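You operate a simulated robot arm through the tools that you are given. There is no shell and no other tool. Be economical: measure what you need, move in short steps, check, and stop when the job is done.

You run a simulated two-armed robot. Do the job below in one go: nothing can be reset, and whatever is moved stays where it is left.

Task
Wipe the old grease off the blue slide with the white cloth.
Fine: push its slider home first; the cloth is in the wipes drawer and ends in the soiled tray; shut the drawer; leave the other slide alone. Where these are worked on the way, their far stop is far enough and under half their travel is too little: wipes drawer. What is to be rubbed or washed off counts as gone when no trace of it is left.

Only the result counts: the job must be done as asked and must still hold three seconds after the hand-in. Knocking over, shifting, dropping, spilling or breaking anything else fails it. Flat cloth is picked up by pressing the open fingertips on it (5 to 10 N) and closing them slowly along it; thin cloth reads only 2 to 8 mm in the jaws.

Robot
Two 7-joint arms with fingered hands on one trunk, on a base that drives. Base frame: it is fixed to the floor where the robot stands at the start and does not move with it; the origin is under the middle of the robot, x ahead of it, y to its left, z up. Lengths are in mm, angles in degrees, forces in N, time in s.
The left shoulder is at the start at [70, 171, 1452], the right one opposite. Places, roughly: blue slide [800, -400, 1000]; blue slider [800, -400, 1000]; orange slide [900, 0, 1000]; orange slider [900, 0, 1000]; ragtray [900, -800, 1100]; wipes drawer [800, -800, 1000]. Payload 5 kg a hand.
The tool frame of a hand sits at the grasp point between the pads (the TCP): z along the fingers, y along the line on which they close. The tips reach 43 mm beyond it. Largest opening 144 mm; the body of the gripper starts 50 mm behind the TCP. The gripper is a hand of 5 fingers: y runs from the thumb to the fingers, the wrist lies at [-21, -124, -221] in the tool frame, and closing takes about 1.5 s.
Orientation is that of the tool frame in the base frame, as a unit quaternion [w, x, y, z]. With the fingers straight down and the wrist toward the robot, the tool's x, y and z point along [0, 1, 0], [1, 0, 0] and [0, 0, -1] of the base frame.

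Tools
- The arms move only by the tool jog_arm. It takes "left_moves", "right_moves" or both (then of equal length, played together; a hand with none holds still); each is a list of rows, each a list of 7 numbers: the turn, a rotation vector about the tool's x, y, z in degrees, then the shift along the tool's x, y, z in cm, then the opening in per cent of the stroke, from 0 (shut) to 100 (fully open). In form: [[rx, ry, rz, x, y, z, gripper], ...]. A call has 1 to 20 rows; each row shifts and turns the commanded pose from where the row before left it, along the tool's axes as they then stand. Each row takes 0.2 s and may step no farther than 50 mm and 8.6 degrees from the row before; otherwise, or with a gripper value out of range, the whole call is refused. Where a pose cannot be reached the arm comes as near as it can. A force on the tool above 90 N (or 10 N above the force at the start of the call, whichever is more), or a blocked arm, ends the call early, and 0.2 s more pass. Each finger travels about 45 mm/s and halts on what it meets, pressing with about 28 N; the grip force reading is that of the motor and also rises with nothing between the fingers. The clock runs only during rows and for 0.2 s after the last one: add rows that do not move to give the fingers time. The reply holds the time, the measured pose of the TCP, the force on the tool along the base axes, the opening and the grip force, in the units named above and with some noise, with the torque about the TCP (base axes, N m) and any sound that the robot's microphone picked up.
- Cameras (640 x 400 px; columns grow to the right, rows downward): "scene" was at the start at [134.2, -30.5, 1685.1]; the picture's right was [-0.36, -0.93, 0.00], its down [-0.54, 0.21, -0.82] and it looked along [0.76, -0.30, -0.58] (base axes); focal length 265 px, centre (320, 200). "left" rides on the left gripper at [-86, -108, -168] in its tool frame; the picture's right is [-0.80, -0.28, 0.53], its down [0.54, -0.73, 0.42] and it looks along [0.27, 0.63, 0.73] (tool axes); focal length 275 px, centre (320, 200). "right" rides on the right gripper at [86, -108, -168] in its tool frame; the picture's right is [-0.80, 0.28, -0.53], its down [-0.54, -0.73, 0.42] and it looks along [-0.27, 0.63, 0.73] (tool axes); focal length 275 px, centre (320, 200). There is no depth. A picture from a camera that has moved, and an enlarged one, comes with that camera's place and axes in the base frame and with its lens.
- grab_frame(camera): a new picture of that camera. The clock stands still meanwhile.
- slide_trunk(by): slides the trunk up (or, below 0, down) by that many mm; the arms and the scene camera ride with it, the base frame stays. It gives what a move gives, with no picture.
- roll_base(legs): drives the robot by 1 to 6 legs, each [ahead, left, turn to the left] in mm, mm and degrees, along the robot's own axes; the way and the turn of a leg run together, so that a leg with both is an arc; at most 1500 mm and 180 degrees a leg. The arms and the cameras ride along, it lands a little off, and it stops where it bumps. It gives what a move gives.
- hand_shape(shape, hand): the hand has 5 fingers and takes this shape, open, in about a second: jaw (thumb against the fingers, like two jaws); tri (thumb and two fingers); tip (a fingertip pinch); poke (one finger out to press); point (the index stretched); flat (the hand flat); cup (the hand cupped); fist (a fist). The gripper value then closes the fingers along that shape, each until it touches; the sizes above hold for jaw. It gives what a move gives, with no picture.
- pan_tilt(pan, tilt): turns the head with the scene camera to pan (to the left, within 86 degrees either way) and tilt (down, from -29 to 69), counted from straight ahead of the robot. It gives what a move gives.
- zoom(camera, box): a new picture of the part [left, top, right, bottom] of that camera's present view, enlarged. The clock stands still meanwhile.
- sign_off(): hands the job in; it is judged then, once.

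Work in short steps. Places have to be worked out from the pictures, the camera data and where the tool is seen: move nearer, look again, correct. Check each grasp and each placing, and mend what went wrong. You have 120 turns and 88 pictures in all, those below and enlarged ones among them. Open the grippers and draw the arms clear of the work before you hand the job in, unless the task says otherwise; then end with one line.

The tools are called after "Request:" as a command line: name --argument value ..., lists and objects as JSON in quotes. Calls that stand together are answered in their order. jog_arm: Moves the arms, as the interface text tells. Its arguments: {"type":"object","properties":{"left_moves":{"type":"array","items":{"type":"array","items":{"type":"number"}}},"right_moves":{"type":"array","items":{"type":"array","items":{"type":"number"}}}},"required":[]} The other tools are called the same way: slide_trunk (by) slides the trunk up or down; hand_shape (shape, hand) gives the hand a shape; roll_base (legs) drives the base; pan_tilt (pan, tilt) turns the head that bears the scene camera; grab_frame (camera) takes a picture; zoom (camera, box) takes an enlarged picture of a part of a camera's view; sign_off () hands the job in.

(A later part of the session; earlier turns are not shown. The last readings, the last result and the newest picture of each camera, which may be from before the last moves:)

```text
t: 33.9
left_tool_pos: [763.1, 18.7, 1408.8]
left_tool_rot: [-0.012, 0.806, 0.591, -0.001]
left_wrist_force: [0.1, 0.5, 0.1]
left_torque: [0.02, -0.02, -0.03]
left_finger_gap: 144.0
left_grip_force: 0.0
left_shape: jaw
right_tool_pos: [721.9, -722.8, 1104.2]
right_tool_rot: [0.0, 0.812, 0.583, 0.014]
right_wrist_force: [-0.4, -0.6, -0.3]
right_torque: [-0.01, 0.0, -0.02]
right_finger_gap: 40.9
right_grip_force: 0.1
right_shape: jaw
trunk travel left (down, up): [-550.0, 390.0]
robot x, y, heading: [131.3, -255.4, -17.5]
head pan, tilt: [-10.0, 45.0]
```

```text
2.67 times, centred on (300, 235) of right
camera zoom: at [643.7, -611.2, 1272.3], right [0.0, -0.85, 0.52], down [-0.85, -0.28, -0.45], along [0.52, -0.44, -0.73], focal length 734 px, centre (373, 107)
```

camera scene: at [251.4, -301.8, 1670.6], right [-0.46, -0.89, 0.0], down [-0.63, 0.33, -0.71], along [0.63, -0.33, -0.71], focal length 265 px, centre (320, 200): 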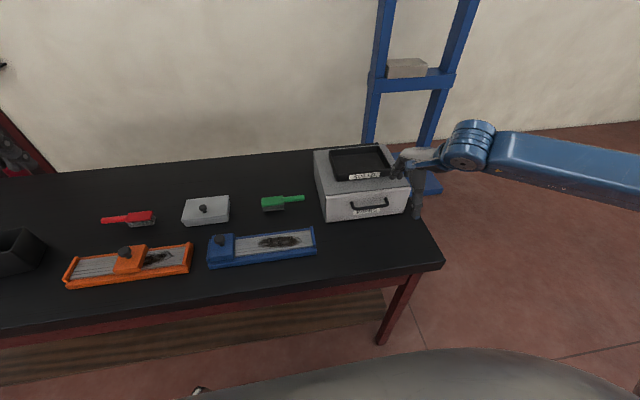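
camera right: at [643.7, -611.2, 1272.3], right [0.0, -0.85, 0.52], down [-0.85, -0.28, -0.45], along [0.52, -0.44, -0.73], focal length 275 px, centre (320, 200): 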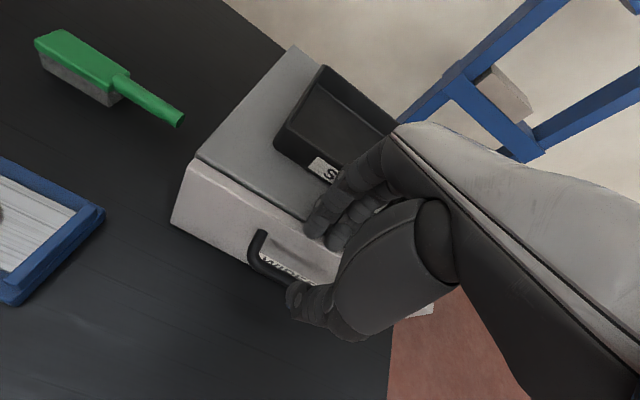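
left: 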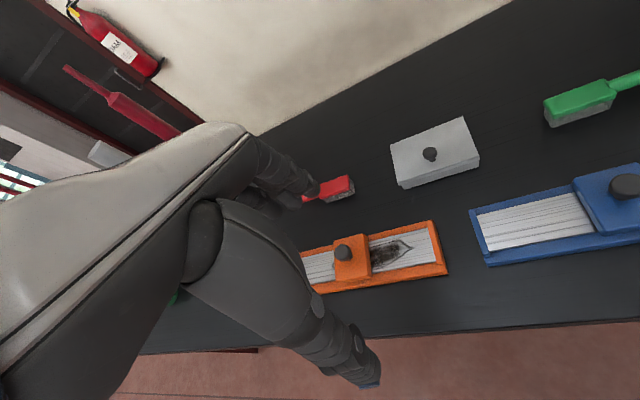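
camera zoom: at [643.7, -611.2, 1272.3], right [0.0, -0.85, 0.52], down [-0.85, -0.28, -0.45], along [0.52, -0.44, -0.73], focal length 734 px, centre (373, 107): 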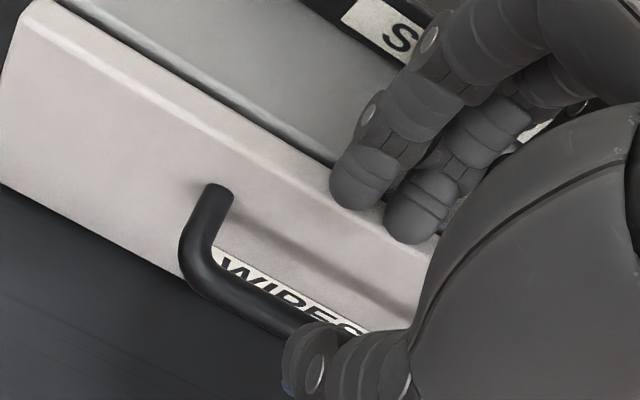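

Estimated clearance is best with the fingers about 7 mm further away. I shift and descend halfway, then check.

Request:
jog_arm --right_moves '[[0, 0, 0, 0, 0.7, 0, 28], [0, 0, 0, 0, 0, 1, 28], [0, 0, 0, 0, 0, 1, 28], [0, 0, 0, 0, 0, 1, 28], [0, 0, 0, 0, 0, 0.6, 28], [0, 0, 0, 0, 0, 0, 28]]'

Request:
zoom --camera "right" --box '[200, 160, 400, 310]'

Request:
zoom --camera "scene" --box '[320, 170, 400, 220]'

```text
t: 35.1
left_tool_pos: [758.6, 19.5, 1408.2]
left_tool_rot: [-0.011, 0.807, 0.59, 0.0]
left_wrist_force: [-0.2, -0.1, 0.0]
left_torque: [0.03, 0.04, 0.01]
left_finger_gap: 143.9
left_grip_force: 0.1
left_shape: jaw
right_tool_pos: [732.3, -724.7, 1089.9]
right_tool_rot: [0.011, 0.812, 0.584, 0.026]
right_wrist_force: [-22.7, 9.1, 42.9]
right_torque: [-0.77, -0.48, -0.22]
right_finger_gap: 38.1
right_grip_force: 0.1
right_shape: jaw
trunk travel left (down, up): [-550.0, 390.0]
robot x, y, heading: [127.9, -252.5, -17.5]
head pan, tilt: [-10.0, 45.0]
stopped in row 5 (right hand): the force on the tool passed its limit (the readings are from after the stop); the commanded pose is now the measured one
```

```text
2.67 times, centred on (300, 235) of right
camera zoom: at [648.4, -613.0, 1254.2], right [-0.01, -0.85, 0.52], down [-0.84, -0.28, -0.47], along [0.55, -0.44, -0.71], focal length 734 px, centre (373, 107)
```

zoom: 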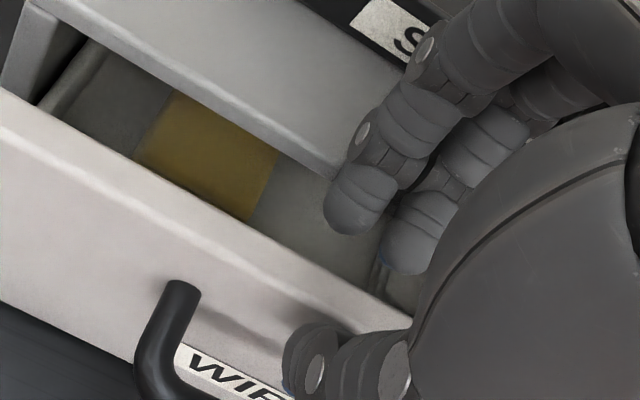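

```text
8.00 times, centred on (360, 195) of scene
camera zoom: at [244.6, -299.7, 1670.4], right [-0.46, -0.89, 0.0], down [-0.62, 0.33, -0.71], along [0.63, -0.33, -0.7], focal length 2121 px, centre (0, 240)
```

zoom: 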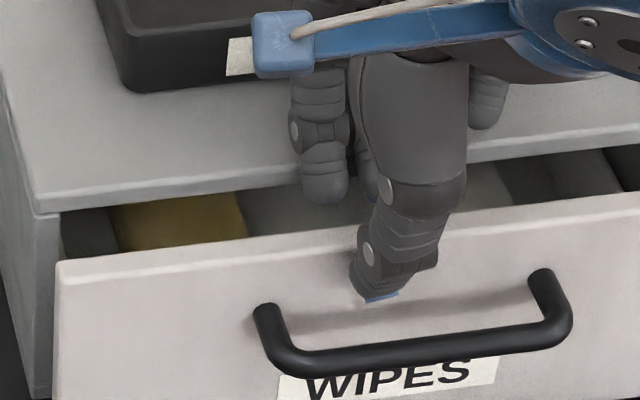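

Pressing by the front edge happened to slide the drawer out a bit, so the fingers now sit behind the front panel. I pull gently toward the robot and watch.

Request:
jog_arm --right_moves '[[0, 0, 0, 0, -0.7, -0.2, 28], [0, 0, 0, 0, -0.8, 0, 28], [0, 0, 0, 0, -0.8, 0, 28], [0, 0, 0, 0, 0, 0, 28]]'

Request:
zoom --camera "right" --box '[180, 160, 420, 310]'

Request:
zoom --camera "scene" --box '[310, 160, 406, 220]'

```text
t: 36.1
left_tool_pos: [760.7, 20.0, 1409.2]
left_tool_rot: [-0.011, 0.807, 0.59, -0.002]
left_wrist_force: [0.8, -0.4, -0.2]
left_torque: [-0.01, 0.04, 0.01]
left_finger_gap: 143.6
left_grip_force: 0.0
left_shape: jaw
right_tool_pos: [711.9, -718.0, 1086.9]
right_tool_rot: [0.009, 0.812, 0.583, 0.023]
right_wrist_force: [1.6, 2.1, 35.4]
right_torque: [-1.08, -1.67, 0.14]
right_finger_gap: 42.6
right_grip_force: 0.1
right_shape: jaw
trunk travel left (down, up): [-550.0, 390.0]
robot x, y, heading: [128.2, -251.0, -17.7]
head pan, tilt: [-10.0, 45.0]
```

```text
2.67 times, centred on (300, 235) of right
camera zoom: at [629.0, -606.2, 1252.0], right [-0.01, -0.85, 0.52], down [-0.84, -0.28, -0.47], along [0.54, -0.45, -0.71], focal length 734 px, centre (373, 107)
```

zoom: 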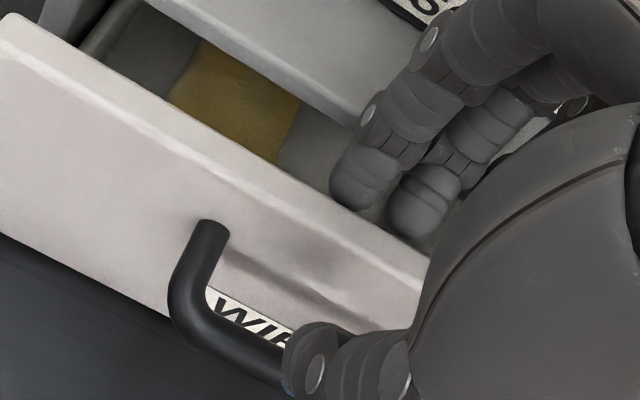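

```text
6.67 times, centred on (358, 190) of scene
camera zoom: at [247.6, -299.4, 1671.1], right [-0.46, -0.89, 0.0], down [-0.63, 0.33, -0.71], along [0.63, -0.33, -0.71], focal length 1768 px, centre (67, 267)
```

zoom: 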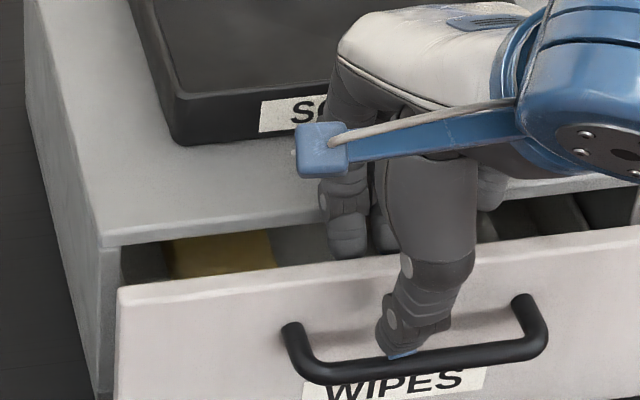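

There's still 35 N upward, so something is pressing. I lift 12 mm to unload and look at the readings.

Request:
jog_arm --right_moves '[[0, 0, 0, 0, 0, -0.6, 28], [0, 0, 0, 0, 0, -0.6, 28], [0, 0, 0, 0, 0, 0, 28]]'

Request:
zoom --camera "scene" --box '[310, 160, 406, 220]'

```text
t: 36.9
left_tool_pos: [762.1, 18.4, 1408.3]
left_tool_rot: [-0.012, 0.807, 0.59, -0.002]
left_wrist_force: [-0.8, 0.5, 0.6]
left_torque: [0.04, -0.03, 0.03]
left_finger_gap: 143.7
left_grip_force: 0.1
left_shape: jaw
right_tool_pos: [710.5, -720.4, 1093.4]
right_tool_rot: [0.008, 0.812, 0.583, 0.021]
right_wrist_force: [0.7, 0.4, 0.2]
right_torque: [0.01, 0.03, 0.03]
right_finger_gap: 40.5
right_grip_force: 0.0
right_shape: jaw
trunk travel left (down, up): [-550.0, 390.0]
robot x, y, heading: [128.0, -252.8, -17.6]
head pan, tilt: [-10.0, 45.0]
```

```text
6.67 times, centred on (358, 190) of scene
camera zoom: at [249.9, -302.2, 1670.5], right [-0.46, -0.89, 0.0], down [-0.63, 0.33, -0.71], along [0.63, -0.33, -0.71], focal length 1768 px, centre (67, 267)
```

zoom: 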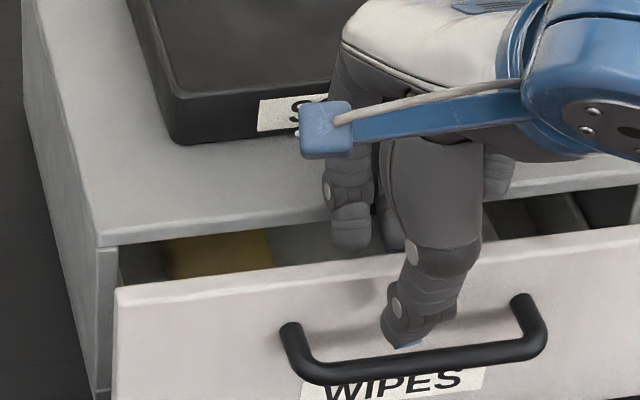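

Front-edge contact shows the gap behind the bar is too narrow for these fingertips. I'll instead retreat, tilt the hand about 40° forward, and pinch the bar with the fingers above it and the thumb below.

Request:
jog_arm --right_moves '[[0, 0, 0, 0, 0, -4, 28], [0, 0, 0, 0, -4, -2, 40], [0, 0, 0, 0, -4.5, 0, 50], [0, 0, 0, 0, -4.5, 0, 50], [-8, 0, 0, 0, 0, 0, 50], [-8, 0, 0, 0, 0, 0, 50], [-8, 0, 0, 0, 0, 0, 50], [-8, 0, 0, 0, 0, 0, 50], [-8, 0, 0, 0, 0, 0, 50], [0, 0, 0, 0, 0, 0, 50], [0, 0, 0, 0, 0, 0, 50]]'

Request:
grab_frame --camera "right"

Request:
grab_frame --camera "scene"

```text
t: 39.3
left_tool_pos: [762.7, 17.1, 1407.1]
left_tool_rot: [-0.012, 0.807, 0.59, -0.002]
left_wrist_force: [0.1, 1.0, 0.1]
left_torque: [-0.01, 0.0, -0.04]
left_finger_gap: 143.9
left_grip_force: 0.0
left_shape: jaw
right_tool_pos: [591.0, -680.4, 1150.1]
right_tool_rot: [0.092, 0.807, 0.577, 0.083]
right_wrist_force: [0.4, 0.4, 0.2]
right_torque: [0.01, -0.04, 0.03]
right_finger_gap: 71.6
right_grip_force: 0.0
right_shape: jaw
right hand out of reach, approached as far as the arm can: row 6, 7, 8, 9
trunk travel left (down, up): [-550.0, 390.0]
robot x, y, heading: [125.5, -250.7, -17.3]
head pan, tilt: [-10.0, 45.0]
```

```text
49 pictures are left
camera right: at [479.1, -557.7, 1287.6], right [-0.12, -0.82, 0.57], down [-0.74, -0.31, -0.6], along [0.66, -0.49, -0.57], focal length 275 px, centre (320, 200)
```

right: 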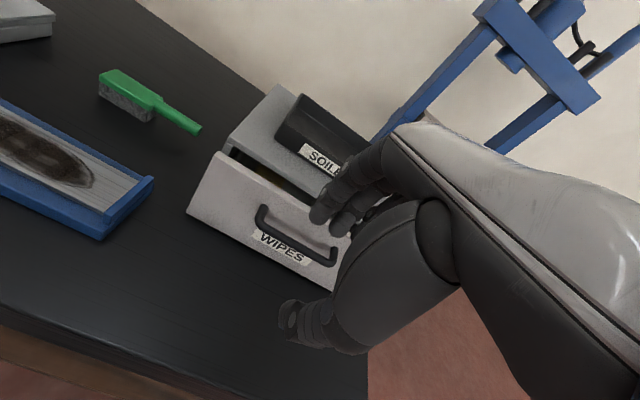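

```text
48 pictures are left
camera scene: at [250.3, -302.4, 1670.7], right [-0.46, -0.89, 0.0], down [-0.63, 0.33, -0.71], along [0.63, -0.33, -0.71], focal length 265 px, centre (320, 200)
```

scene: 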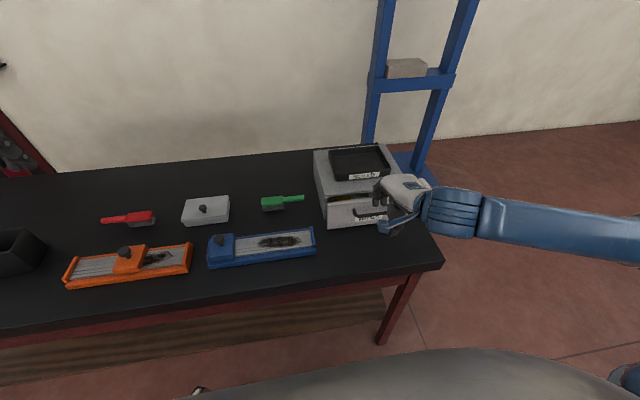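

The tilt was limited by reach. I back the base 150 mm and lower the trunk 150 mm while raising the hand, so the forearm can be flatter.

Request:
roll_base --legs '[[-150, 0, 0]]'

Request:
slide_trunk --by -120

```text
t: 40.6
left_tool_pos: [622.3, 61.6, 1406.5]
left_tool_rot: [-0.012, 0.807, 0.59, -0.002]
left_wrist_force: [0.2, -0.4, -0.3]
left_torque: [0.03, 0.05, -0.01]
left_finger_gap: 144.0
left_grip_force: 0.0
left_shape: jaw
right_tool_pos: [450.4, -635.7, 1148.4]
right_tool_rot: [0.091, 0.807, 0.578, 0.082]
right_wrist_force: [0.1, 0.0, -0.3]
right_torque: [0.02, 0.04, 0.03]
right_finger_gap: 71.7
right_grip_force: 0.1
right_shape: jaw
trunk travel left (down, up): [-550.0, 390.0]
robot x, y, heading: [-10.3, -207.6, -17.3]
head pan, tilt: [-10.0, 45.0]
```

```text
t: 42.1
left_tool_pos: [619.1, 63.2, 1288.0]
left_tool_rot: [-0.012, 0.807, 0.59, -0.001]
left_wrist_force: [-0.1, -0.2, -0.2]
left_torque: [-0.01, -0.02, 0.03]
left_finger_gap: 144.0
left_grip_force: 0.0
left_shape: jaw
right_tool_pos: [448.1, -635.6, 1029.4]
right_tool_rot: [0.092, 0.807, 0.577, 0.082]
right_wrist_force: [0.4, 0.4, 0.5]
right_torque: [0.03, 0.06, 0.02]
right_finger_gap: 71.8
right_grip_force: 0.0
right_shape: jaw
trunk travel left (down, up): [-430.0, 510.0]
robot x, y, heading: [-14.3, -203.6, -17.3]
head pan, tilt: [-10.0, 45.0]
```

Now raise and move forward 100 mm, then apply the remaining tilt.

Request:
jog_arm --right_moves '[[0, 0, 0, 0, 1, -4.5, 50], [0, 0, 0, 0, 1.4, -4.5, 50], [0, 0, 0, 0, 4.8, 0.8, 50], [0, 0, 0, 0, 4.8, 0.8, 50], [-8, 0, 0, 0, 0, 0, 50], [-8, 0, 0, 0, 0, 0, 50], [-8, 0, 0, 0, 0, 0, 50], [-8, 0, 0, 0, 0, 0, 50], [0, 0, 0, 0, 0, 0, 50], [0, 0, 0, 0, 0, 0, 50]]'

Request:
grab_frame --camera "right"

```text
t: 44.3
left_tool_pos: [619.2, 64.6, 1288.0]
left_tool_rot: [-0.012, 0.807, 0.591, -0.002]
left_wrist_force: [0.0, 0.5, 0.0]
left_torque: [0.0, 0.04, -0.05]
left_finger_gap: 143.6
left_grip_force: 0.0
left_shape: jaw
right_tool_pos: [556.2, -677.2, 1125.5]
right_tool_rot: [0.175, 0.794, 0.565, 0.142]
right_wrist_force: [0.4, 0.2, -0.4]
right_torque: [0.02, 0.03, -0.01]
right_finger_gap: 72.0
right_grip_force: 0.0
right_shape: jaw
right hand out of reach, approached as far as the arm can: row 1, 2, 6, 7, 8
trunk travel left (down, up): [-430.0, 510.0]
robot x, y, heading: [-13.9, -207.7, -17.5]
head pan, tilt: [-10.0, 45.0]
```

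```text
47 pictures are left
camera right: at [421.5, -545.2, 1231.2], right [-0.24, -0.78, 0.58], down [-0.61, -0.35, -0.71], along [0.76, -0.53, -0.39], focal length 275 px, centre (320, 200)
```

right: 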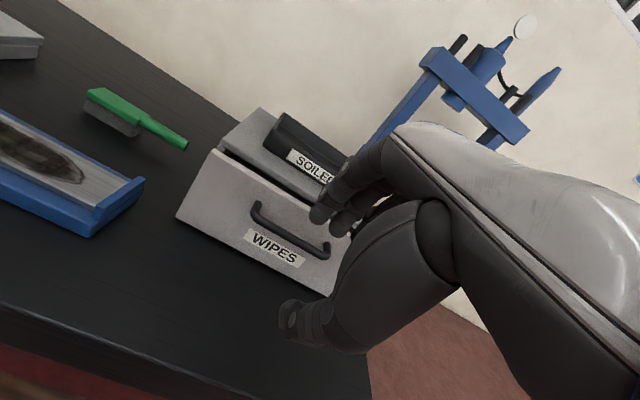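

Tilt is limited, but the new triangulation puts the bar centre at about (694,-735,1012): I was simply ~26 mm too far away before. I return to vertical, restore trunk and base, and redo the approach there.

Request:
jog_arm --right_moves '[[8, 0, 0, 0, 0, 0, 28], [8, 0, 0, 0, 0, 0, 28], [8, 0, 0, 0, 0, 0, 28], [0, 0, 0, 0, 0, 0, 28], [0, 0, 0, 0, 0, 0, 28]]'

Request:
slide_trunk --by 120

Request:
roll_base --legs '[[130, 0, 0]]'

```text
t: 45.5
left_tool_pos: [620.3, 64.0, 1288.7]
left_tool_rot: [-0.012, 0.807, 0.59, -0.001]
left_wrist_force: [-0.1, -1.0, 0.2]
left_torque: [0.02, 0.03, -0.05]
left_finger_gap: 143.5
left_grip_force: 0.1
left_shape: jaw
right_tool_pos: [556.3, -676.5, 1126.7]
right_tool_rot: [0.007, 0.812, 0.583, 0.02]
right_wrist_force: [0.1, 0.3, 0.2]
right_torque: [0.0, -0.01, -0.01]
right_finger_gap: 40.5
right_grip_force: 0.1
right_shape: jaw
trunk travel left (down, up): [-430.0, 510.0]
robot x, y, heading: [-15.8, -206.4, -17.6]
head pan, tilt: [-10.0, 45.0]
```

```text
t: 47.0
left_tool_pos: [620.0, 62.9, 1408.1]
left_tool_rot: [-0.013, 0.807, 0.59, -0.002]
left_wrist_force: [0.6, -0.2, 0.0]
left_torque: [0.02, -0.02, 0.0]
left_finger_gap: 143.6
left_grip_force: 0.0
left_shape: jaw
right_tool_pos: [556.4, -677.3, 1247.4]
right_tool_rot: [0.006, 0.813, 0.583, 0.021]
right_wrist_force: [0.7, 0.2, -0.8]
right_torque: [-0.03, 0.02, -0.03]
right_finger_gap: 41.0
right_grip_force: 0.0
right_shape: jaw
trunk travel left (down, up): [-550.0, 390.0]
robot x, y, heading: [-19.7, -204.9, -17.6]
head pan, tilt: [-10.0, 45.0]
```

```text
t: 48.3
left_tool_pos: [741.3, 24.8, 1409.3]
left_tool_rot: [-0.011, 0.807, 0.591, 0.0]
left_wrist_force: [-1.1, 0.3, 0.6]
left_torque: [0.01, -0.05, 0.03]
left_finger_gap: 143.9
left_grip_force: 0.1
left_shape: jaw
right_tool_pos: [678.9, -716.4, 1247.6]
right_tool_rot: [0.007, 0.812, 0.583, 0.021]
right_wrist_force: [-0.4, 0.4, 0.2]
right_torque: [0.01, 0.01, -0.03]
right_finger_gap: 40.6
right_grip_force: 0.0
right_shape: jaw
trunk travel left (down, up): [-550.0, 390.0]
robot x, y, heading: [111.0, -243.8, -17.5]
head pan, tilt: [-10.0, 45.0]
```

The hand is nearly above target. I lower to z≈1095 and check the alignment against the bar.

Request:
jog_arm --right_moves '[[0, 0, 0, 0.6, 0.3, 4, 28], [0, 0, 0, 0, 0, 4, 28], [0, 0, 0, 0, 0, 4, 28], [0, 0, 0, 0, 0, 3, 28], [0, 0, 0, 0, 0, 0, 28], [0, 0, 0, 0, 0, 0, 28]]'

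Request:
zoom --camera "scene" --box '[310, 160, 406, 220]'

Request:
zoom --camera "right" --box '[180, 160, 420, 310]'

```text
t: 49.7
left_tool_pos: [743.0, 24.8, 1409.9]
left_tool_rot: [-0.012, 0.807, 0.59, -0.001]
left_wrist_force: [0.7, -0.4, 0.7]
left_torque: [0.03, 0.02, -0.01]
left_finger_gap: 143.7
left_grip_force: 0.1
left_shape: jaw
right_tool_pos: [691.9, -709.1, 1101.1]
right_tool_rot: [0.009, 0.812, 0.583, 0.024]
right_wrist_force: [-0.5, -3.6, 27.7]
right_torque: [-0.16, -0.8, -0.1]
right_finger_gap: 41.1
right_grip_force: 0.1
right_shape: jaw
trunk travel left (down, up): [-550.0, 390.0]
robot x, y, heading: [107.3, -246.2, -17.5]
head pan, tilt: [-10.0, 45.0]
```

```text
6.67 times, centred on (358, 190) of scene
camera zoom: at [230.1, -295.5, 1671.2], right [-0.46, -0.89, 0.0], down [-0.63, 0.33, -0.71], along [0.63, -0.33, -0.71], focal length 1768 px, centre (67, 267)
```

zoom: 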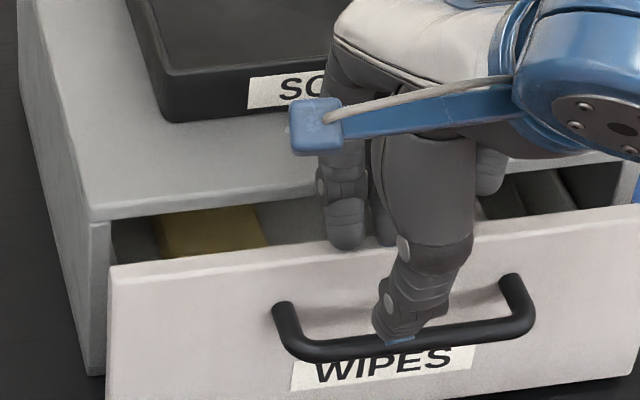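

```text
2.67 times, centred on (300, 235) of right
camera zoom: at [609.1, -596.9, 1265.4], right [-0.01, -0.85, 0.52], down [-0.84, -0.28, -0.47], along [0.54, -0.45, -0.71], focal length 734 px, centre (373, 107)
```

zoom: 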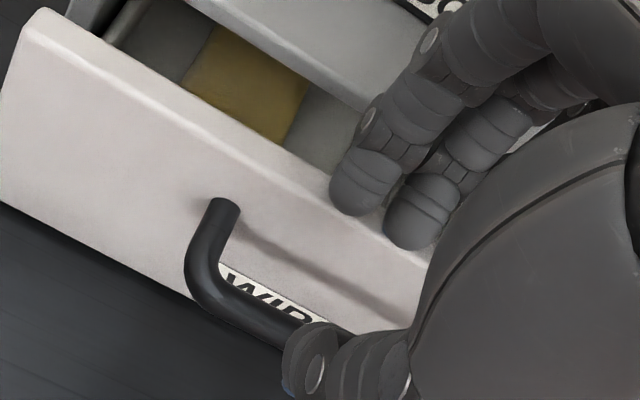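

The contact torque puts the touch about 29 mm ahead of the TCP, so a finger is standing on the panel's top edge. I lift, move 15 mm toward the robot, and descend in front of the panel.

Request:
jog_arm --right_moves '[[0, 0, 0, 0, 0, -1, 28], [0, 0, 0, 0, -1.6, 0, 28], [0, 0, 0, 0, 0, 1, 28], [0, 0, 0, 0, 0, 1, 28], [0, 0, 0, 0, 0, 1, 28], [0, 0, 0, 0, 0, 0, 28]]'

```text
t: 51.1
left_tool_pos: [739.7, 27.1, 1410.9]
left_tool_rot: [-0.011, 0.807, 0.591, 0.0]
left_wrist_force: [-0.3, 0.4, 0.3]
left_torque: [-0.02, 0.03, 0.04]
left_finger_gap: 143.4
left_grip_force: 0.0
left_shape: jaw
right_tool_pos: [676.3, -702.8, 1083.1]
right_tool_rot: [0.012, 0.812, 0.583, 0.026]
right_wrist_force: [-1.1, -3.3, 51.0]
right_torque: [-1.73, -2.31, -0.16]
right_finger_gap: 43.2
right_grip_force: 0.1
right_shape: jaw
trunk travel left (down, up): [-550.0, 390.0]
robot x, y, heading: [111.9, -249.3, -17.8]
head pan, tilt: [-10.0, 45.0]
```

A neighbouring finger is landing on the panel. I lift and try the "tip" shape, where only thumb and index should reach down.

Request:
jog_arm --right_moves '[[0, 0, 0, 0, 0, -3, 28], [0, 0, 0, 0, -2, -4, 28], [0, 0, 0, 0, -3, 0, 28], [0, 0, 0, 0, 0, 0, 28]]'

Request:
hand_shape --hand "right" --shape "tip"

Request:
grab_frame --camera "right"

Request:
zoom --camera "scene" --box '[310, 150, 406, 220]'

```text
t: 52.1
left_tool_pos: [746.1, 22.8, 1407.9]
left_tool_rot: [-0.012, 0.806, 0.591, -0.002]
left_wrist_force: [0.6, -0.6, -0.6]
left_torque: [0.0, 0.03, -0.03]
left_finger_gap: 143.7
left_grip_force: 0.1
left_shape: jaw
right_tool_pos: [627.7, -690.6, 1142.9]
right_tool_rot: [0.006, 0.812, 0.583, 0.02]
right_wrist_force: [0.6, 0.4, -1.1]
right_torque: [0.07, 0.03, 0.04]
right_finger_gap: 40.9
right_grip_force: 0.1
right_shape: jaw
trunk travel left (down, up): [-550.0, 390.0]
robot x, y, heading: [113.2, -244.6, -17.4]
head pan, tilt: [-10.0, 45.0]
```

```text
t: 53.0
left_tool_pos: [744.5, 23.0, 1408.3]
left_tool_rot: [-0.011, 0.807, 0.591, -0.002]
left_wrist_force: [0.5, 0.7, 1.1]
left_torque: [-0.01, -0.02, 0.0]
left_finger_gap: 144.0
left_grip_force: 0.1
left_shape: jaw
right_tool_pos: [626.1, -688.3, 1144.5]
right_tool_rot: [0.007, 0.813, 0.583, 0.02]
right_wrist_force: [-0.3, -0.1, 0.3]
right_torque: [0.01, -0.02, -0.03]
right_finger_gap: 143.6
right_grip_force: 0.1
right_shape: tip
trunk travel left (down, up): [-550.0, 390.0]
robot x, y, heading: [111.3, -243.0, -17.4]
head pan, tilt: [-10.0, 45.0]
```

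```text
44 pictures are left
camera right: at [544.9, -576.5, 1309.9], right [-0.01, -0.85, 0.52], down [-0.84, -0.28, -0.46], along [0.54, -0.44, -0.72], focal length 275 px, centre (320, 200)
```

right: 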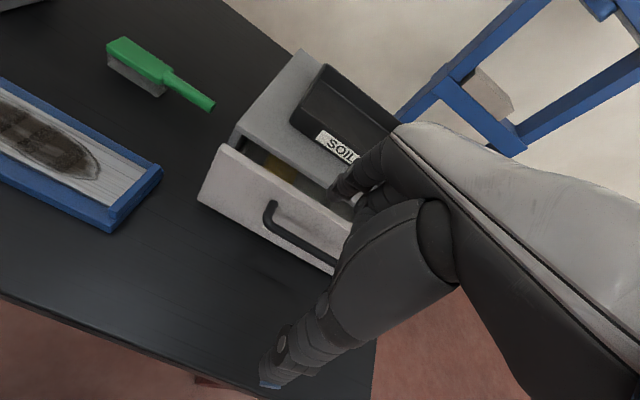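

```text
5.71 times, centred on (358, 185) of scene
camera zoom: at [231.6, -296.4, 1670.7], right [-0.46, -0.89, 0.0], down [-0.63, 0.33, -0.71], along [0.63, -0.33, -0.71], focal length 1515 px, centre (103, 286)
```

zoom: 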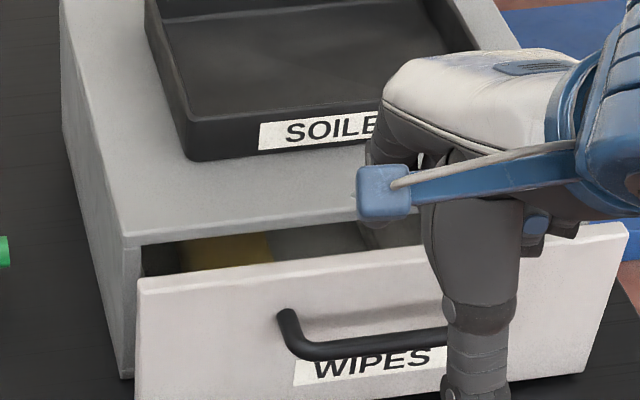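

"tip" opens wide still. I try "point" (only the index stretched), which could hook behind the panel.

Request:
hand_shape --hand "right" --shape "point"

Request:
grab_frame --camera "right"

Request:
grab_frame --camera "scene"

```text
t: 53.9
left_tool_pos: [744.5, 25.2, 1407.5]
left_tool_rot: [-0.011, 0.807, 0.59, -0.002]
left_wrist_force: [-0.3, 0.8, 0.2]
left_torque: [-0.01, 0.01, -0.02]
left_finger_gap: 143.6
left_grip_force: 0.0
left_shape: jaw
right_tool_pos: [626.7, -688.9, 1145.3]
right_tool_rot: [0.007, 0.812, 0.583, 0.021]
right_wrist_force: [-0.7, -0.6, 0.5]
right_torque: [0.0, -0.03, -0.05]
right_finger_gap: 136.3
right_grip_force: 0.1
right_shape: point
trunk travel left (down, up): [-550.0, 390.0]
robot x, y, heading: [110.9, -248.1, -17.4]
head pan, tilt: [-10.0, 45.0]
```

```text
42 pictures are left
camera right: at [545.5, -576.8, 1309.6], right [-0.01, -0.85, 0.52], down [-0.84, -0.28, -0.46], along [0.54, -0.44, -0.72], focal length 275 px, centre (320, 200)
```

right: 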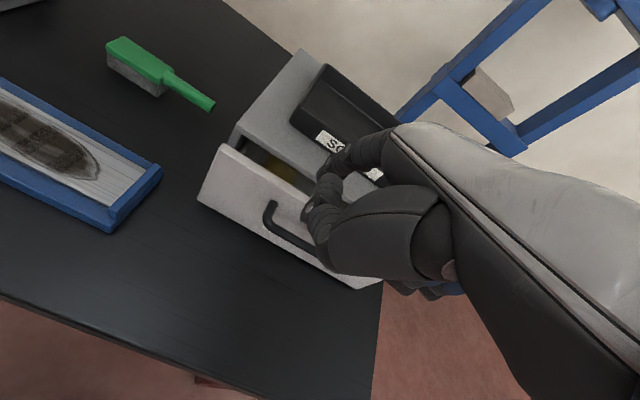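

```text
41 pictures are left
camera scene: at [232.3, -296.8, 1670.6], right [-0.46, -0.89, 0.0], down [-0.63, 0.33, -0.71], along [0.63, -0.33, -0.71], focal length 265 px, centre (320, 200)
```

scene: 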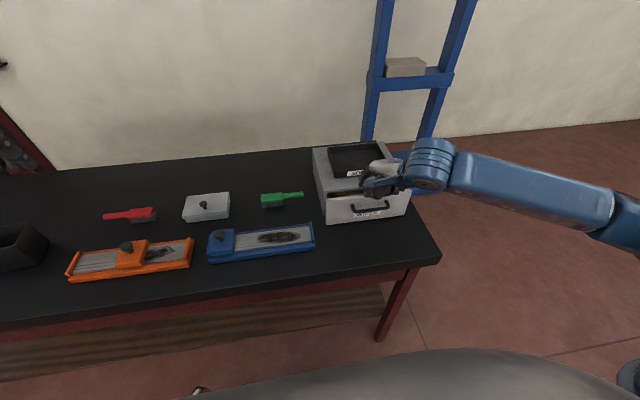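

In "point" the index stays up by the knuckles. I check "poke".

Request:
hand_shape --hand "right" --shape "poke"

Request:
zoom --camera "right" --box '[180, 100, 500, 300]'

Request:
zoom --camera "scene" --box '[310, 135, 438, 225]'

```text
t: 54.8
left_tool_pos: [744.0, 23.3, 1407.7]
left_tool_rot: [-0.012, 0.807, 0.59, -0.002]
left_wrist_force: [0.4, 0.2, 0.5]
left_torque: [0.0, -0.02, 0.02]
left_finger_gap: 143.6
left_grip_force: 0.1
left_shape: jaw
right_tool_pos: [627.1, -690.0, 1144.6]
right_tool_rot: [0.007, 0.812, 0.583, 0.021]
right_wrist_force: [0.6, -0.1, 0.2]
right_torque: [0.0, -0.02, 0.05]
right_finger_gap: 0.0
right_grip_force: 0.0
right_shape: poke
trunk travel left (down, up): [-550.0, 390.0]
robot x, y, heading: [110.9, -247.5, -17.5]
head pan, tilt: [-10.0, 45.0]
```

```text
2.00 times, centred on (340, 200) of right
camera zoom: at [545.3, -576.7, 1309.7], right [-0.01, -0.85, 0.52], down [-0.84, -0.28, -0.46], along [0.54, -0.44, -0.72], focal length 551 px, centre (280, 200)
```

zoom: 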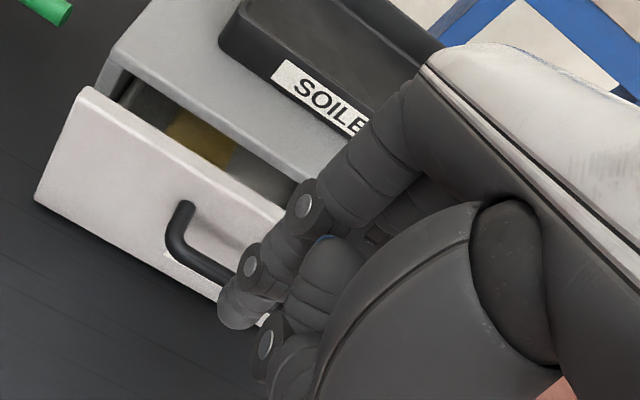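

```text
4.44 times, centred on (374, 180) of scene
camera zoom: at [232.1, -296.6, 1670.6], right [-0.46, -0.89, 0.0], down [-0.63, 0.33, -0.71], along [0.63, -0.33, -0.71], focal length 1178 px, centre (80, 289)
```

zoom: 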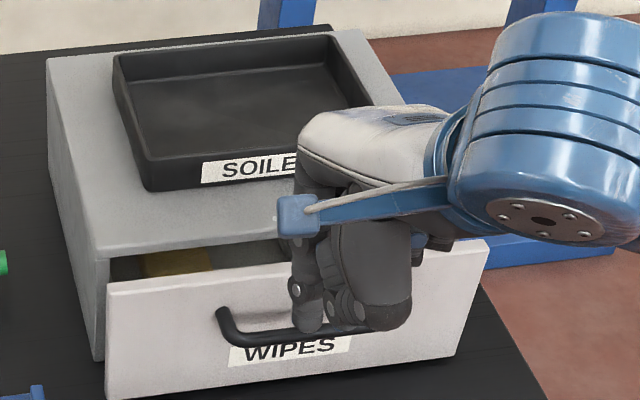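

"poke" gives a single index pointing down, with its tip about 13 mm left of and 43 mm below the TCP. I'll tilt 16° so the finger hooks back and position it above the gap between panel and box.

Request:
jog_arm --right_moves '[[0, 0, 0, -0.6, 4.4, 0, 0], [0, 0, 0, -0.6, 4.4, 0, 0], [0, 0, 0, -0.6, 4.3, 0, 0], [8, 0, 0, 0, 0, 0, 0], [8, 0, 0, 0, 0, 0, 0], [0, 0, 0, 0, 0.8, 3, 0], [0, 0, 0, 0, 0, 0, 0], [0, 0, 0, 0, 0, 0, 0]]'

Request:
zoom --camera "right" --box '[180, 120, 420, 270]'

Request:
zoom --camera "scene" --box '[310, 140, 406, 215]'

```text
t: 56.6
left_tool_pos: [745.0, 24.9, 1407.8]
left_tool_rot: [-0.012, 0.807, 0.591, -0.002]
left_wrist_force: [-0.3, 0.6, -0.4]
left_torque: [-0.04, 0.02, -0.02]
left_finger_gap: 144.0
left_grip_force: 0.1
left_shape: jaw
right_tool_pos: [748.3, -746.6, 1116.9]
right_tool_rot: [-0.107, 0.805, 0.58, -0.061]
right_wrist_force: [0.3, -0.5, 0.2]
right_torque: [-0.01, -0.01, -0.01]
right_finger_gap: 0.0
right_grip_force: 0.0
right_shape: poke
trunk travel left (down, up): [-550.0, 390.0]
robot x, y, heading: [109.2, -242.1, -17.6]
head pan, tilt: [-10.0, 45.0]
```

```text
2.67 times, centred on (300, 195) of right
camera zoom: at [712.8, -651.1, 1308.0], right [0.13, -0.89, 0.43], down [-0.94, -0.25, -0.25], along [0.33, -0.37, -0.87], focal length 734 px, centre (373, 213)
```

zoom: 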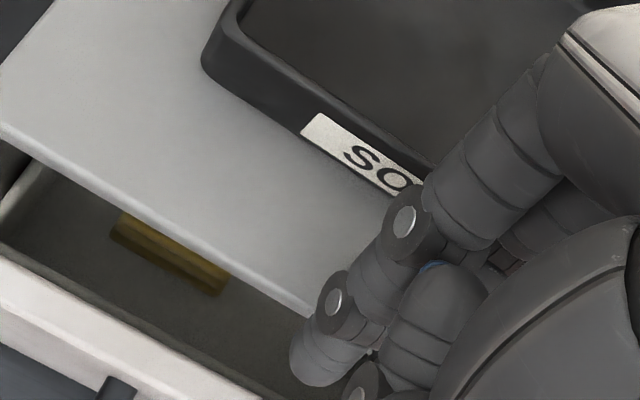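

```text
5.33 times, centred on (358, 178) of scene
camera zoom: at [232.6, -296.1, 1670.6], right [-0.46, -0.89, 0.0], down [-0.63, 0.33, -0.71], along [0.63, -0.33, -0.71], focal length 1414 px, centre (117, 320)
```

zoom: 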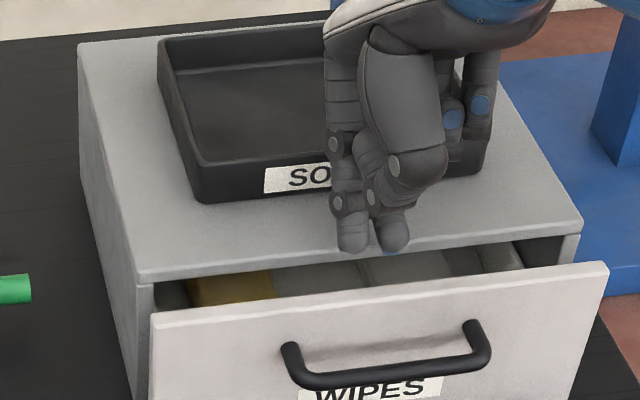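

Tip at n≈936 in a gap of 917–948 mm along the pull axis, so it will fit. I descend 40 mm into the gap.

Request:
jog_arm --right_moves '[[0, 0, 0, 0, 0.2, 0.98, 0], [0, 0, 0, 0, 0.2, 0.98, 0], [0, 0, 0, 0, 0.2, 0.98, 0], [0, 0, 0, 0, 0.2, 0.98, 0], [0, 0, 0, 0, 0, 0, 0]]'

```text
t: 57.8
left_tool_pos: [740.6, 25.4, 1408.2]
left_tool_rot: [-0.011, 0.807, 0.59, -0.001]
left_wrist_force: [0.2, -0.5, 0.6]
left_torque: [0.03, -0.02, 0.01]
left_finger_gap: 144.1
left_grip_force: 0.1
left_shape: jaw
right_tool_pos: [740.6, -741.9, 1076.8]
right_tool_rot: [-0.106, 0.805, 0.581, -0.061]
right_wrist_force: [-10.0, 8.4, 11.0]
right_torque: [-0.1, -0.01, -0.06]
right_finger_gap: 0.1
right_grip_force: 0.0
right_shape: poke
trunk travel left (down, up): [-550.0, 390.0]
robot x, y, heading: [106.9, -244.2, -17.5]
head pan, tilt: [-10.0, 45.0]
```

Only a light touch on the box edge. Now pull toward the robot 60 mm.

Request:
jog_arm --right_moves '[[0, 0, 0, 0, -0.96, 0.28, 0], [0, 0, 0, 0, -0.96, 0.28, 0], [0, 0, 0, 0, -0.96, 0.28, 0], [0, 0, 0, 0, -0.96, 0.28, 0], [0, 0, 0, 0, -0.96, 0.28, 0], [0, 0, 0, 0, -0.96, 0.28, 0], [0, 0, 0, 0, 0, 0, 0]]'

Request:
grab_frame --camera "scene"

```text
t: 59.4
left_tool_pos: [744.4, 24.6, 1407.4]
left_tool_rot: [-0.012, 0.807, 0.59, -0.001]
left_wrist_force: [-0.6, 0.6, -0.2]
left_torque: [0.01, 0.02, -0.05]
left_finger_gap: 143.9
left_grip_force: 0.1
left_shape: jaw
right_tool_pos: [687.5, -727.7, 1077.1]
right_tool_rot: [-0.107, 0.805, 0.58, -0.06]
right_wrist_force: [0.1, 0.6, -0.7]
right_torque: [0.02, 0.0, -0.02]
right_finger_gap: 0.0
right_grip_force: 0.0
right_shape: poke
trunk travel left (down, up): [-550.0, 390.0]
robot x, y, heading: [110.8, -244.8, -17.6]
head pan, tilt: [-10.0, 45.0]
```

```text
36 pictures are left
camera scene: at [232.1, -296.6, 1670.6], right [-0.46, -0.89, 0.0], down [-0.63, 0.33, -0.71], along [0.63, -0.33, -0.71], focal length 265 px, centre (320, 200)
```

scene: 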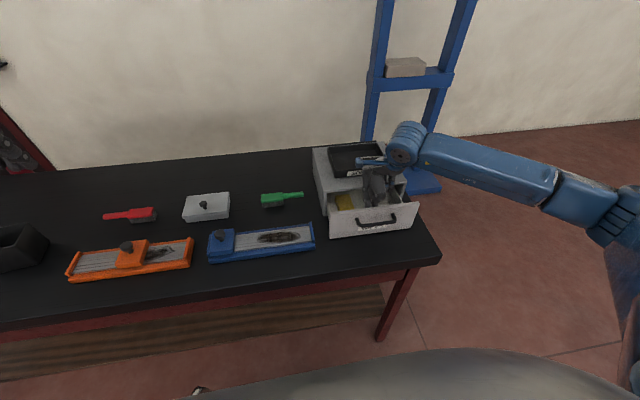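

The drawer is following freely. Keep pulling toward its stop.

Request:
jog_arm --right_moves '[[0, 0, 0, 0, -1.2, 0.35, 0], [0, 0, 0, 0, -1.2, 0.35, 0], [0, 0, 0, 0, -1.2, 0.35, 0], [0, 0, 0, 0, -1.2, 0.35, 0], [0, 0, 0, 0, -1.2, 0.35, 0], [0, 0, 0, 0, -1.2, 0.35, 0], [0, 0, 0, 0, -1.2, 0.35, 0], [0, 0, 0, 0, 0, 0, 0]]'

```text
t: 61.2
left_tool_pos: [745.5, 22.8, 1408.1]
left_tool_rot: [-0.012, 0.807, 0.591, -0.001]
left_wrist_force: [0.6, -0.4, -0.2]
left_torque: [-0.02, 0.0, 0.0]
left_finger_gap: 143.9
left_grip_force: 0.0
left_shape: jaw
right_tool_pos: [605.6, -698.9, 1071.3]
right_tool_rot: [-0.107, 0.806, 0.58, -0.061]
right_wrist_force: [-0.2, 0.4, -0.1]
right_torque: [0.02, 0.0, -0.01]
right_finger_gap: 0.0
right_grip_force: 0.0
right_shape: poke
trunk travel left (down, up): [-550.0, 390.0]
robot x, y, heading: [109.9, -248.4, -17.6]
head pan, tilt: [-10.0, 45.0]
```

Request:
zoom --camera "scene" --box '[300, 130, 428, 250]'

Request:
grab_frame --camera "right"

```text
3.33 times, centred on (364, 190) of scene
camera zoom: at [232.3, -296.7, 1670.6], right [-0.46, -0.89, 0.0], down [-0.63, 0.33, -0.71], along [0.63, -0.33, -0.71], focal length 884 px, centre (173, 233)
```

zoom: 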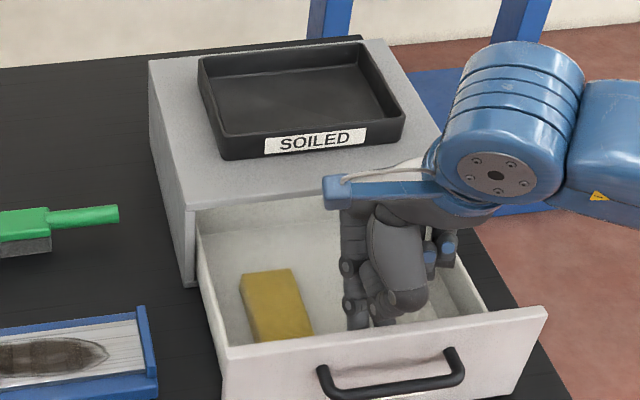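

```text
34 pictures are left
camera right: at [570.6, -602.7, 1262.6], right [0.13, -0.9, 0.43], down [-0.94, -0.25, -0.25], along [0.33, -0.37, -0.87], focal length 275 px, centre (320, 200)
```

right: 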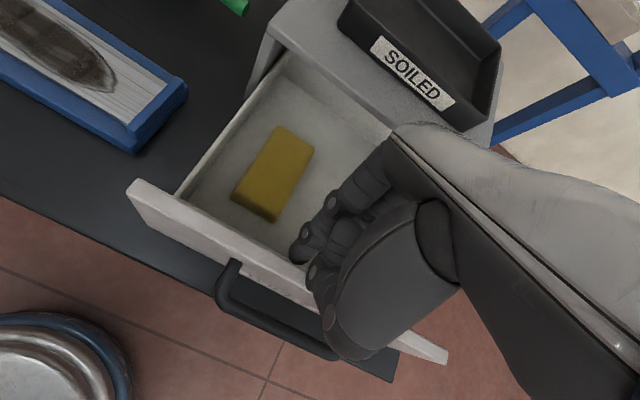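

About 150 mm is open; a yellow sponge is visible but no cloth yet. I pull a bit more with care for the stop.

Request:
jog_arm --right_moves '[[0, 0, 0, 0, -1, 0.25, 0], [0, 0, 0, 0, -1, 0.25, 0], [0, 0, 0, 0, -1, 0.25, 0], [0, 0, 0, 0, -1, 0.25, 0], [0, 0, 0, 0, 0, 0, 0]]'

```text
t: 62.4
left_tool_pos: [750.6, 23.6, 1407.4]
left_tool_rot: [-0.014, 0.806, 0.591, -0.003]
left_wrist_force: [-0.2, 0.2, 0.5]
left_torque: [0.03, -0.06, 0.0]
left_finger_gap: 144.0
left_grip_force: 0.0
left_shape: jaw
right_tool_pos: [575.9, -689.7, 1074.5]
right_tool_rot: [-0.102, 0.805, 0.581, -0.058]
right_wrist_force: [55.8, -21.8, 18.6]
right_torque: [-0.68, -1.72, -0.1]
right_finger_gap: 0.0
right_grip_force: 0.2
right_shape: poke
trunk travel left (down, up): [-550.0, 390.0]
robot x, y, heading: [110.6, -246.8, -17.5]
head pan, tilt: [-10.0, 45.0]
```

The drawer is at its stop (60 N). I release forward, rise, shift right, straighten the tilt and look inside.

Request:
jog_arm --right_moves '[[0, 0, 0, 0, 1.5, -0.4, 0], [0, 0, 0, 0, -1.2, -4.3, 0], [0, 0, 0, 0, -1.2, -4.3, 0], [0, 0, 0, 0, -1.2, -4.3, 0], [-8, 0, 0, -4.5, 0, 0, 0], [-8, 0, 0, -4.5, 0, 0, 0], [0, 0, 0, -4.5, 0, 0, 0], [0, 0, 0, -4, 0, -2, 0], [0, 0, 0, 0, 0, 0, 0], [0, 0, 0, 0, 0, 0, 0]]'

Request:
hand_shape --hand "right" --shape "jaw"

Request:
zoom --camera "scene" --box '[290, 130, 450, 250]'

```text
t: 64.6
left_tool_pos: [744.9, 24.0, 1407.9]
left_tool_rot: [-0.013, 0.807, 0.591, -0.002]
left_wrist_force: [0.3, 0.8, 0.4]
left_torque: [0.0, 0.0, 0.01]
left_finger_gap: 143.9
left_grip_force: 0.0
left_shape: jaw
right_tool_pos: [520.8, -860.0, 1220.2]
right_tool_rot: [0.007, 0.813, 0.582, 0.02]
right_wrist_force: [0.1, -0.5, 0.6]
right_torque: [0.02, 0.03, 0.0]
right_finger_gap: 0.0
right_grip_force: 0.1
right_shape: poke
trunk travel left (down, up): [-550.0, 390.0]
robot x, y, heading: [111.5, -247.1, -17.4]
head pan, tilt: [-10.0, 45.0]
```

```text
t: 65.5
left_tool_pos: [744.4, 23.6, 1407.2]
left_tool_rot: [-0.012, 0.807, 0.59, -0.001]
left_wrist_force: [-0.6, 0.0, 0.4]
left_torque: [-0.02, -0.01, -0.01]
left_finger_gap: 144.0
left_grip_force: 0.1
left_shape: jaw
right_tool_pos: [520.4, -859.7, 1220.4]
right_tool_rot: [0.007, 0.812, 0.583, 0.02]
right_wrist_force: [0.3, 0.2, -0.7]
right_torque: [0.0, 0.0, 0.03]
right_finger_gap: 144.2
right_grip_force: 0.0
right_shape: jaw
trunk travel left (down, up): [-550.0, 390.0]
robot x, y, heading: [108.2, -245.2, -17.3]
head pan, tilt: [-10.0, 45.0]
```

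```text
3.33 times, centred on (370, 190) of scene
camera zoom: at [231.5, -296.7, 1670.7], right [-0.46, -0.89, 0.0], down [-0.63, 0.33, -0.71], along [0.63, -0.33, -0.71], focal length 884 px, centre (153, 233)
```

zoom: 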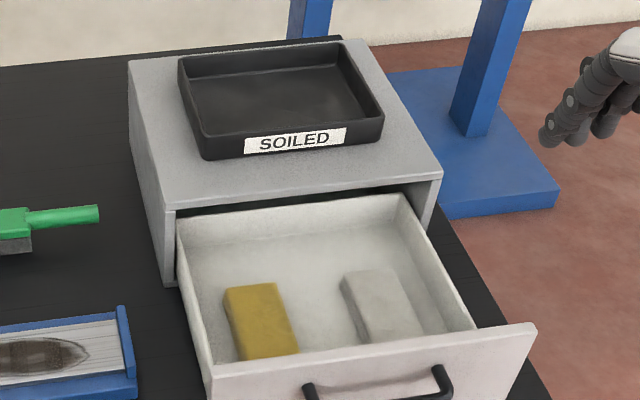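

The white cloth is a folded pad on the right of the drawer, centred near (644,-767). I move the hand above it for a close look.

Request:
jog_arm --right_moves '[[0, 0, 0, 4.2, 2.4, 0, 100], [0, 0, 0, 4.2, 3, 0, 100], [0, 0, 0, 4.2, 3, 0, 100], [0, 0, 0, 0, 0, 4, 100], [0, 0, 0, 0, 0, 4, 100], [0, 0, 0, 0, 0, 0, 100], [0, 0, 0, 0, 0, 0, 100]]'

Request:
grab_frame --camera "right"

Request:
zoom --camera "scene" --box '[320, 150, 448, 250]'

```text
refused: row 2 steps farther than a row can; nothing moved
```

```text
32 pictures are left
camera right: at [437.9, -747.8, 1386.4], right [-0.01, -0.85, 0.52], down [-0.84, -0.28, -0.46], along [0.54, -0.44, -0.72], focal length 275 px, centre (320, 200)
```

right: 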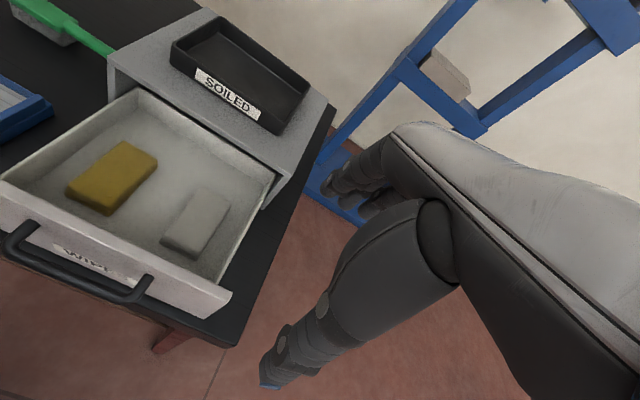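

```text
4.00 times, centred on (384, 200) of scene
camera zoom: at [231.5, -296.7, 1670.7], right [-0.46, -0.89, 0.0], down [-0.63, 0.33, -0.71], along [0.63, -0.33, -0.71], focal length 1060 px, centre (64, 200)
```

zoom: 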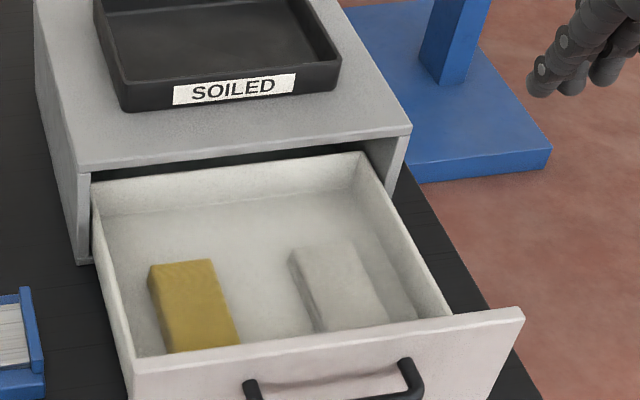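

All of the white pad is visible: centre about (641,-774), roughly 90×55×20 mm. I open to 76 %, move above it (slightly to its left so it sticks out to the right), and descend to z≈1080.

Request:
jog_arm --right_moves '[[0, 0, 0, 3.3, 2.05, 0, 76], [0, 0, 0, 3.3, 2.05, 0, 76], [0, 0, 0, 3.3, 2.05, 0, 76], [0, 0, 0, 3.3, 2.05, 0, 76], [0, 0, 0, 0, 0, 4.5, 76], [0, 0, 0, 0, 0, 4.5, 76], [0, 0, 0, 0, 0, 4, 76], [0, 0, 0, 0, 0, 0, 76], [0, 0, 0, 0, 0, 0, 76]]'

Request:
grab_frame --camera "right"

Request:
zoom --camera "scene" --box '[320, 150, 448, 250]'

```text
t: 67.5
left_tool_pos: [743.1, 24.2, 1408.0]
left_tool_rot: [-0.012, 0.807, 0.591, -0.002]
left_wrist_force: [-0.2, 0.1, 0.4]
left_torque: [0.04, 0.02, 0.0]
left_finger_gap: 143.7
left_grip_force: 0.1
left_shape: jaw
right_tool_pos: [643.7, -758.0, 1097.4]
right_tool_rot: [0.006, 0.812, 0.583, 0.021]
right_wrist_force: [0.0, 0.3, -0.6]
right_torque: [-0.03, -0.02, 0.01]
right_finger_gap: 109.9
right_grip_force: 0.0
right_shape: jaw
trunk travel left (down, up): [-550.0, 390.0]
robot x, y, heading: [112.4, -247.0, -17.4]
head pan, tilt: [-10.0, 45.0]
```

```text
30 pictures are left
camera right: at [562.4, -646.1, 1262.6], right [-0.01, -0.85, 0.52], down [-0.84, -0.28, -0.46], along [0.54, -0.44, -0.72], focal length 275 px, centre (320, 200)
```

right: 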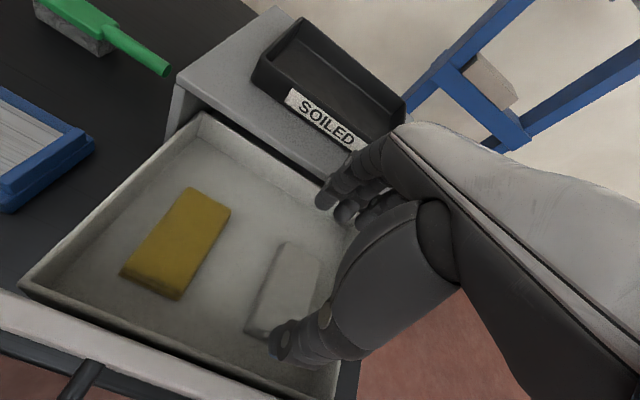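

```text
4.00 times, centred on (384, 200) of scene
camera zoom: at [231.4, -296.8, 1670.7], right [-0.46, -0.89, 0.0], down [-0.63, 0.33, -0.71], along [0.63, -0.33, -0.71], focal length 1060 px, centre (64, 200)
```

zoom: 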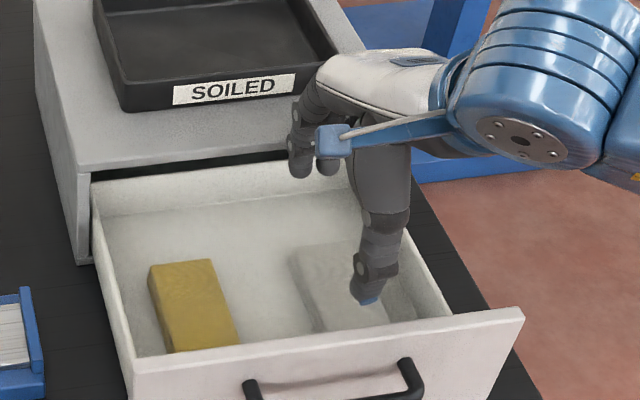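

Alignment projects well (thumb ~22 mm before, fingers ~12 mm behind the pad). I descend toward the drawer floor, slowing at the end.

Request:
jog_arm --right_moves '[[0, 0, 0, 0, 0, 2, 76], [0, 0, 0, 0, 0, 2, 76], [0, 0, 0, 0, 0, 2, 76], [0, 0, 0, 0, 0, 0.6, 76], [0, 0, 0, 0, 0, 0.6, 76], [0, 0, 0, 0, 0, 0, 76]]'

```text
t: 68.9
left_tool_pos: [744.9, 23.2, 1408.1]
left_tool_rot: [-0.013, 0.807, 0.59, -0.002]
left_wrist_force: [-0.3, 0.3, 0.1]
left_torque: [0.01, 0.01, 0.0]
left_finger_gap: 143.7
left_grip_force: 0.0
left_shape: jaw
right_tool_pos: [647.7, -756.2, 1025.2]
right_tool_rot: [0.007, 0.813, 0.582, 0.021]
right_wrist_force: [-0.4, 0.4, -0.6]
right_torque: [0.01, 0.02, 0.0]
right_finger_gap: 109.8
right_grip_force: 0.0
right_shape: jaw
trunk travel left (down, up): [-550.0, 390.0]
robot x, y, heading: [109.0, -245.4, -17.3]
head pan, tilt: [-10.0, 45.0]
```

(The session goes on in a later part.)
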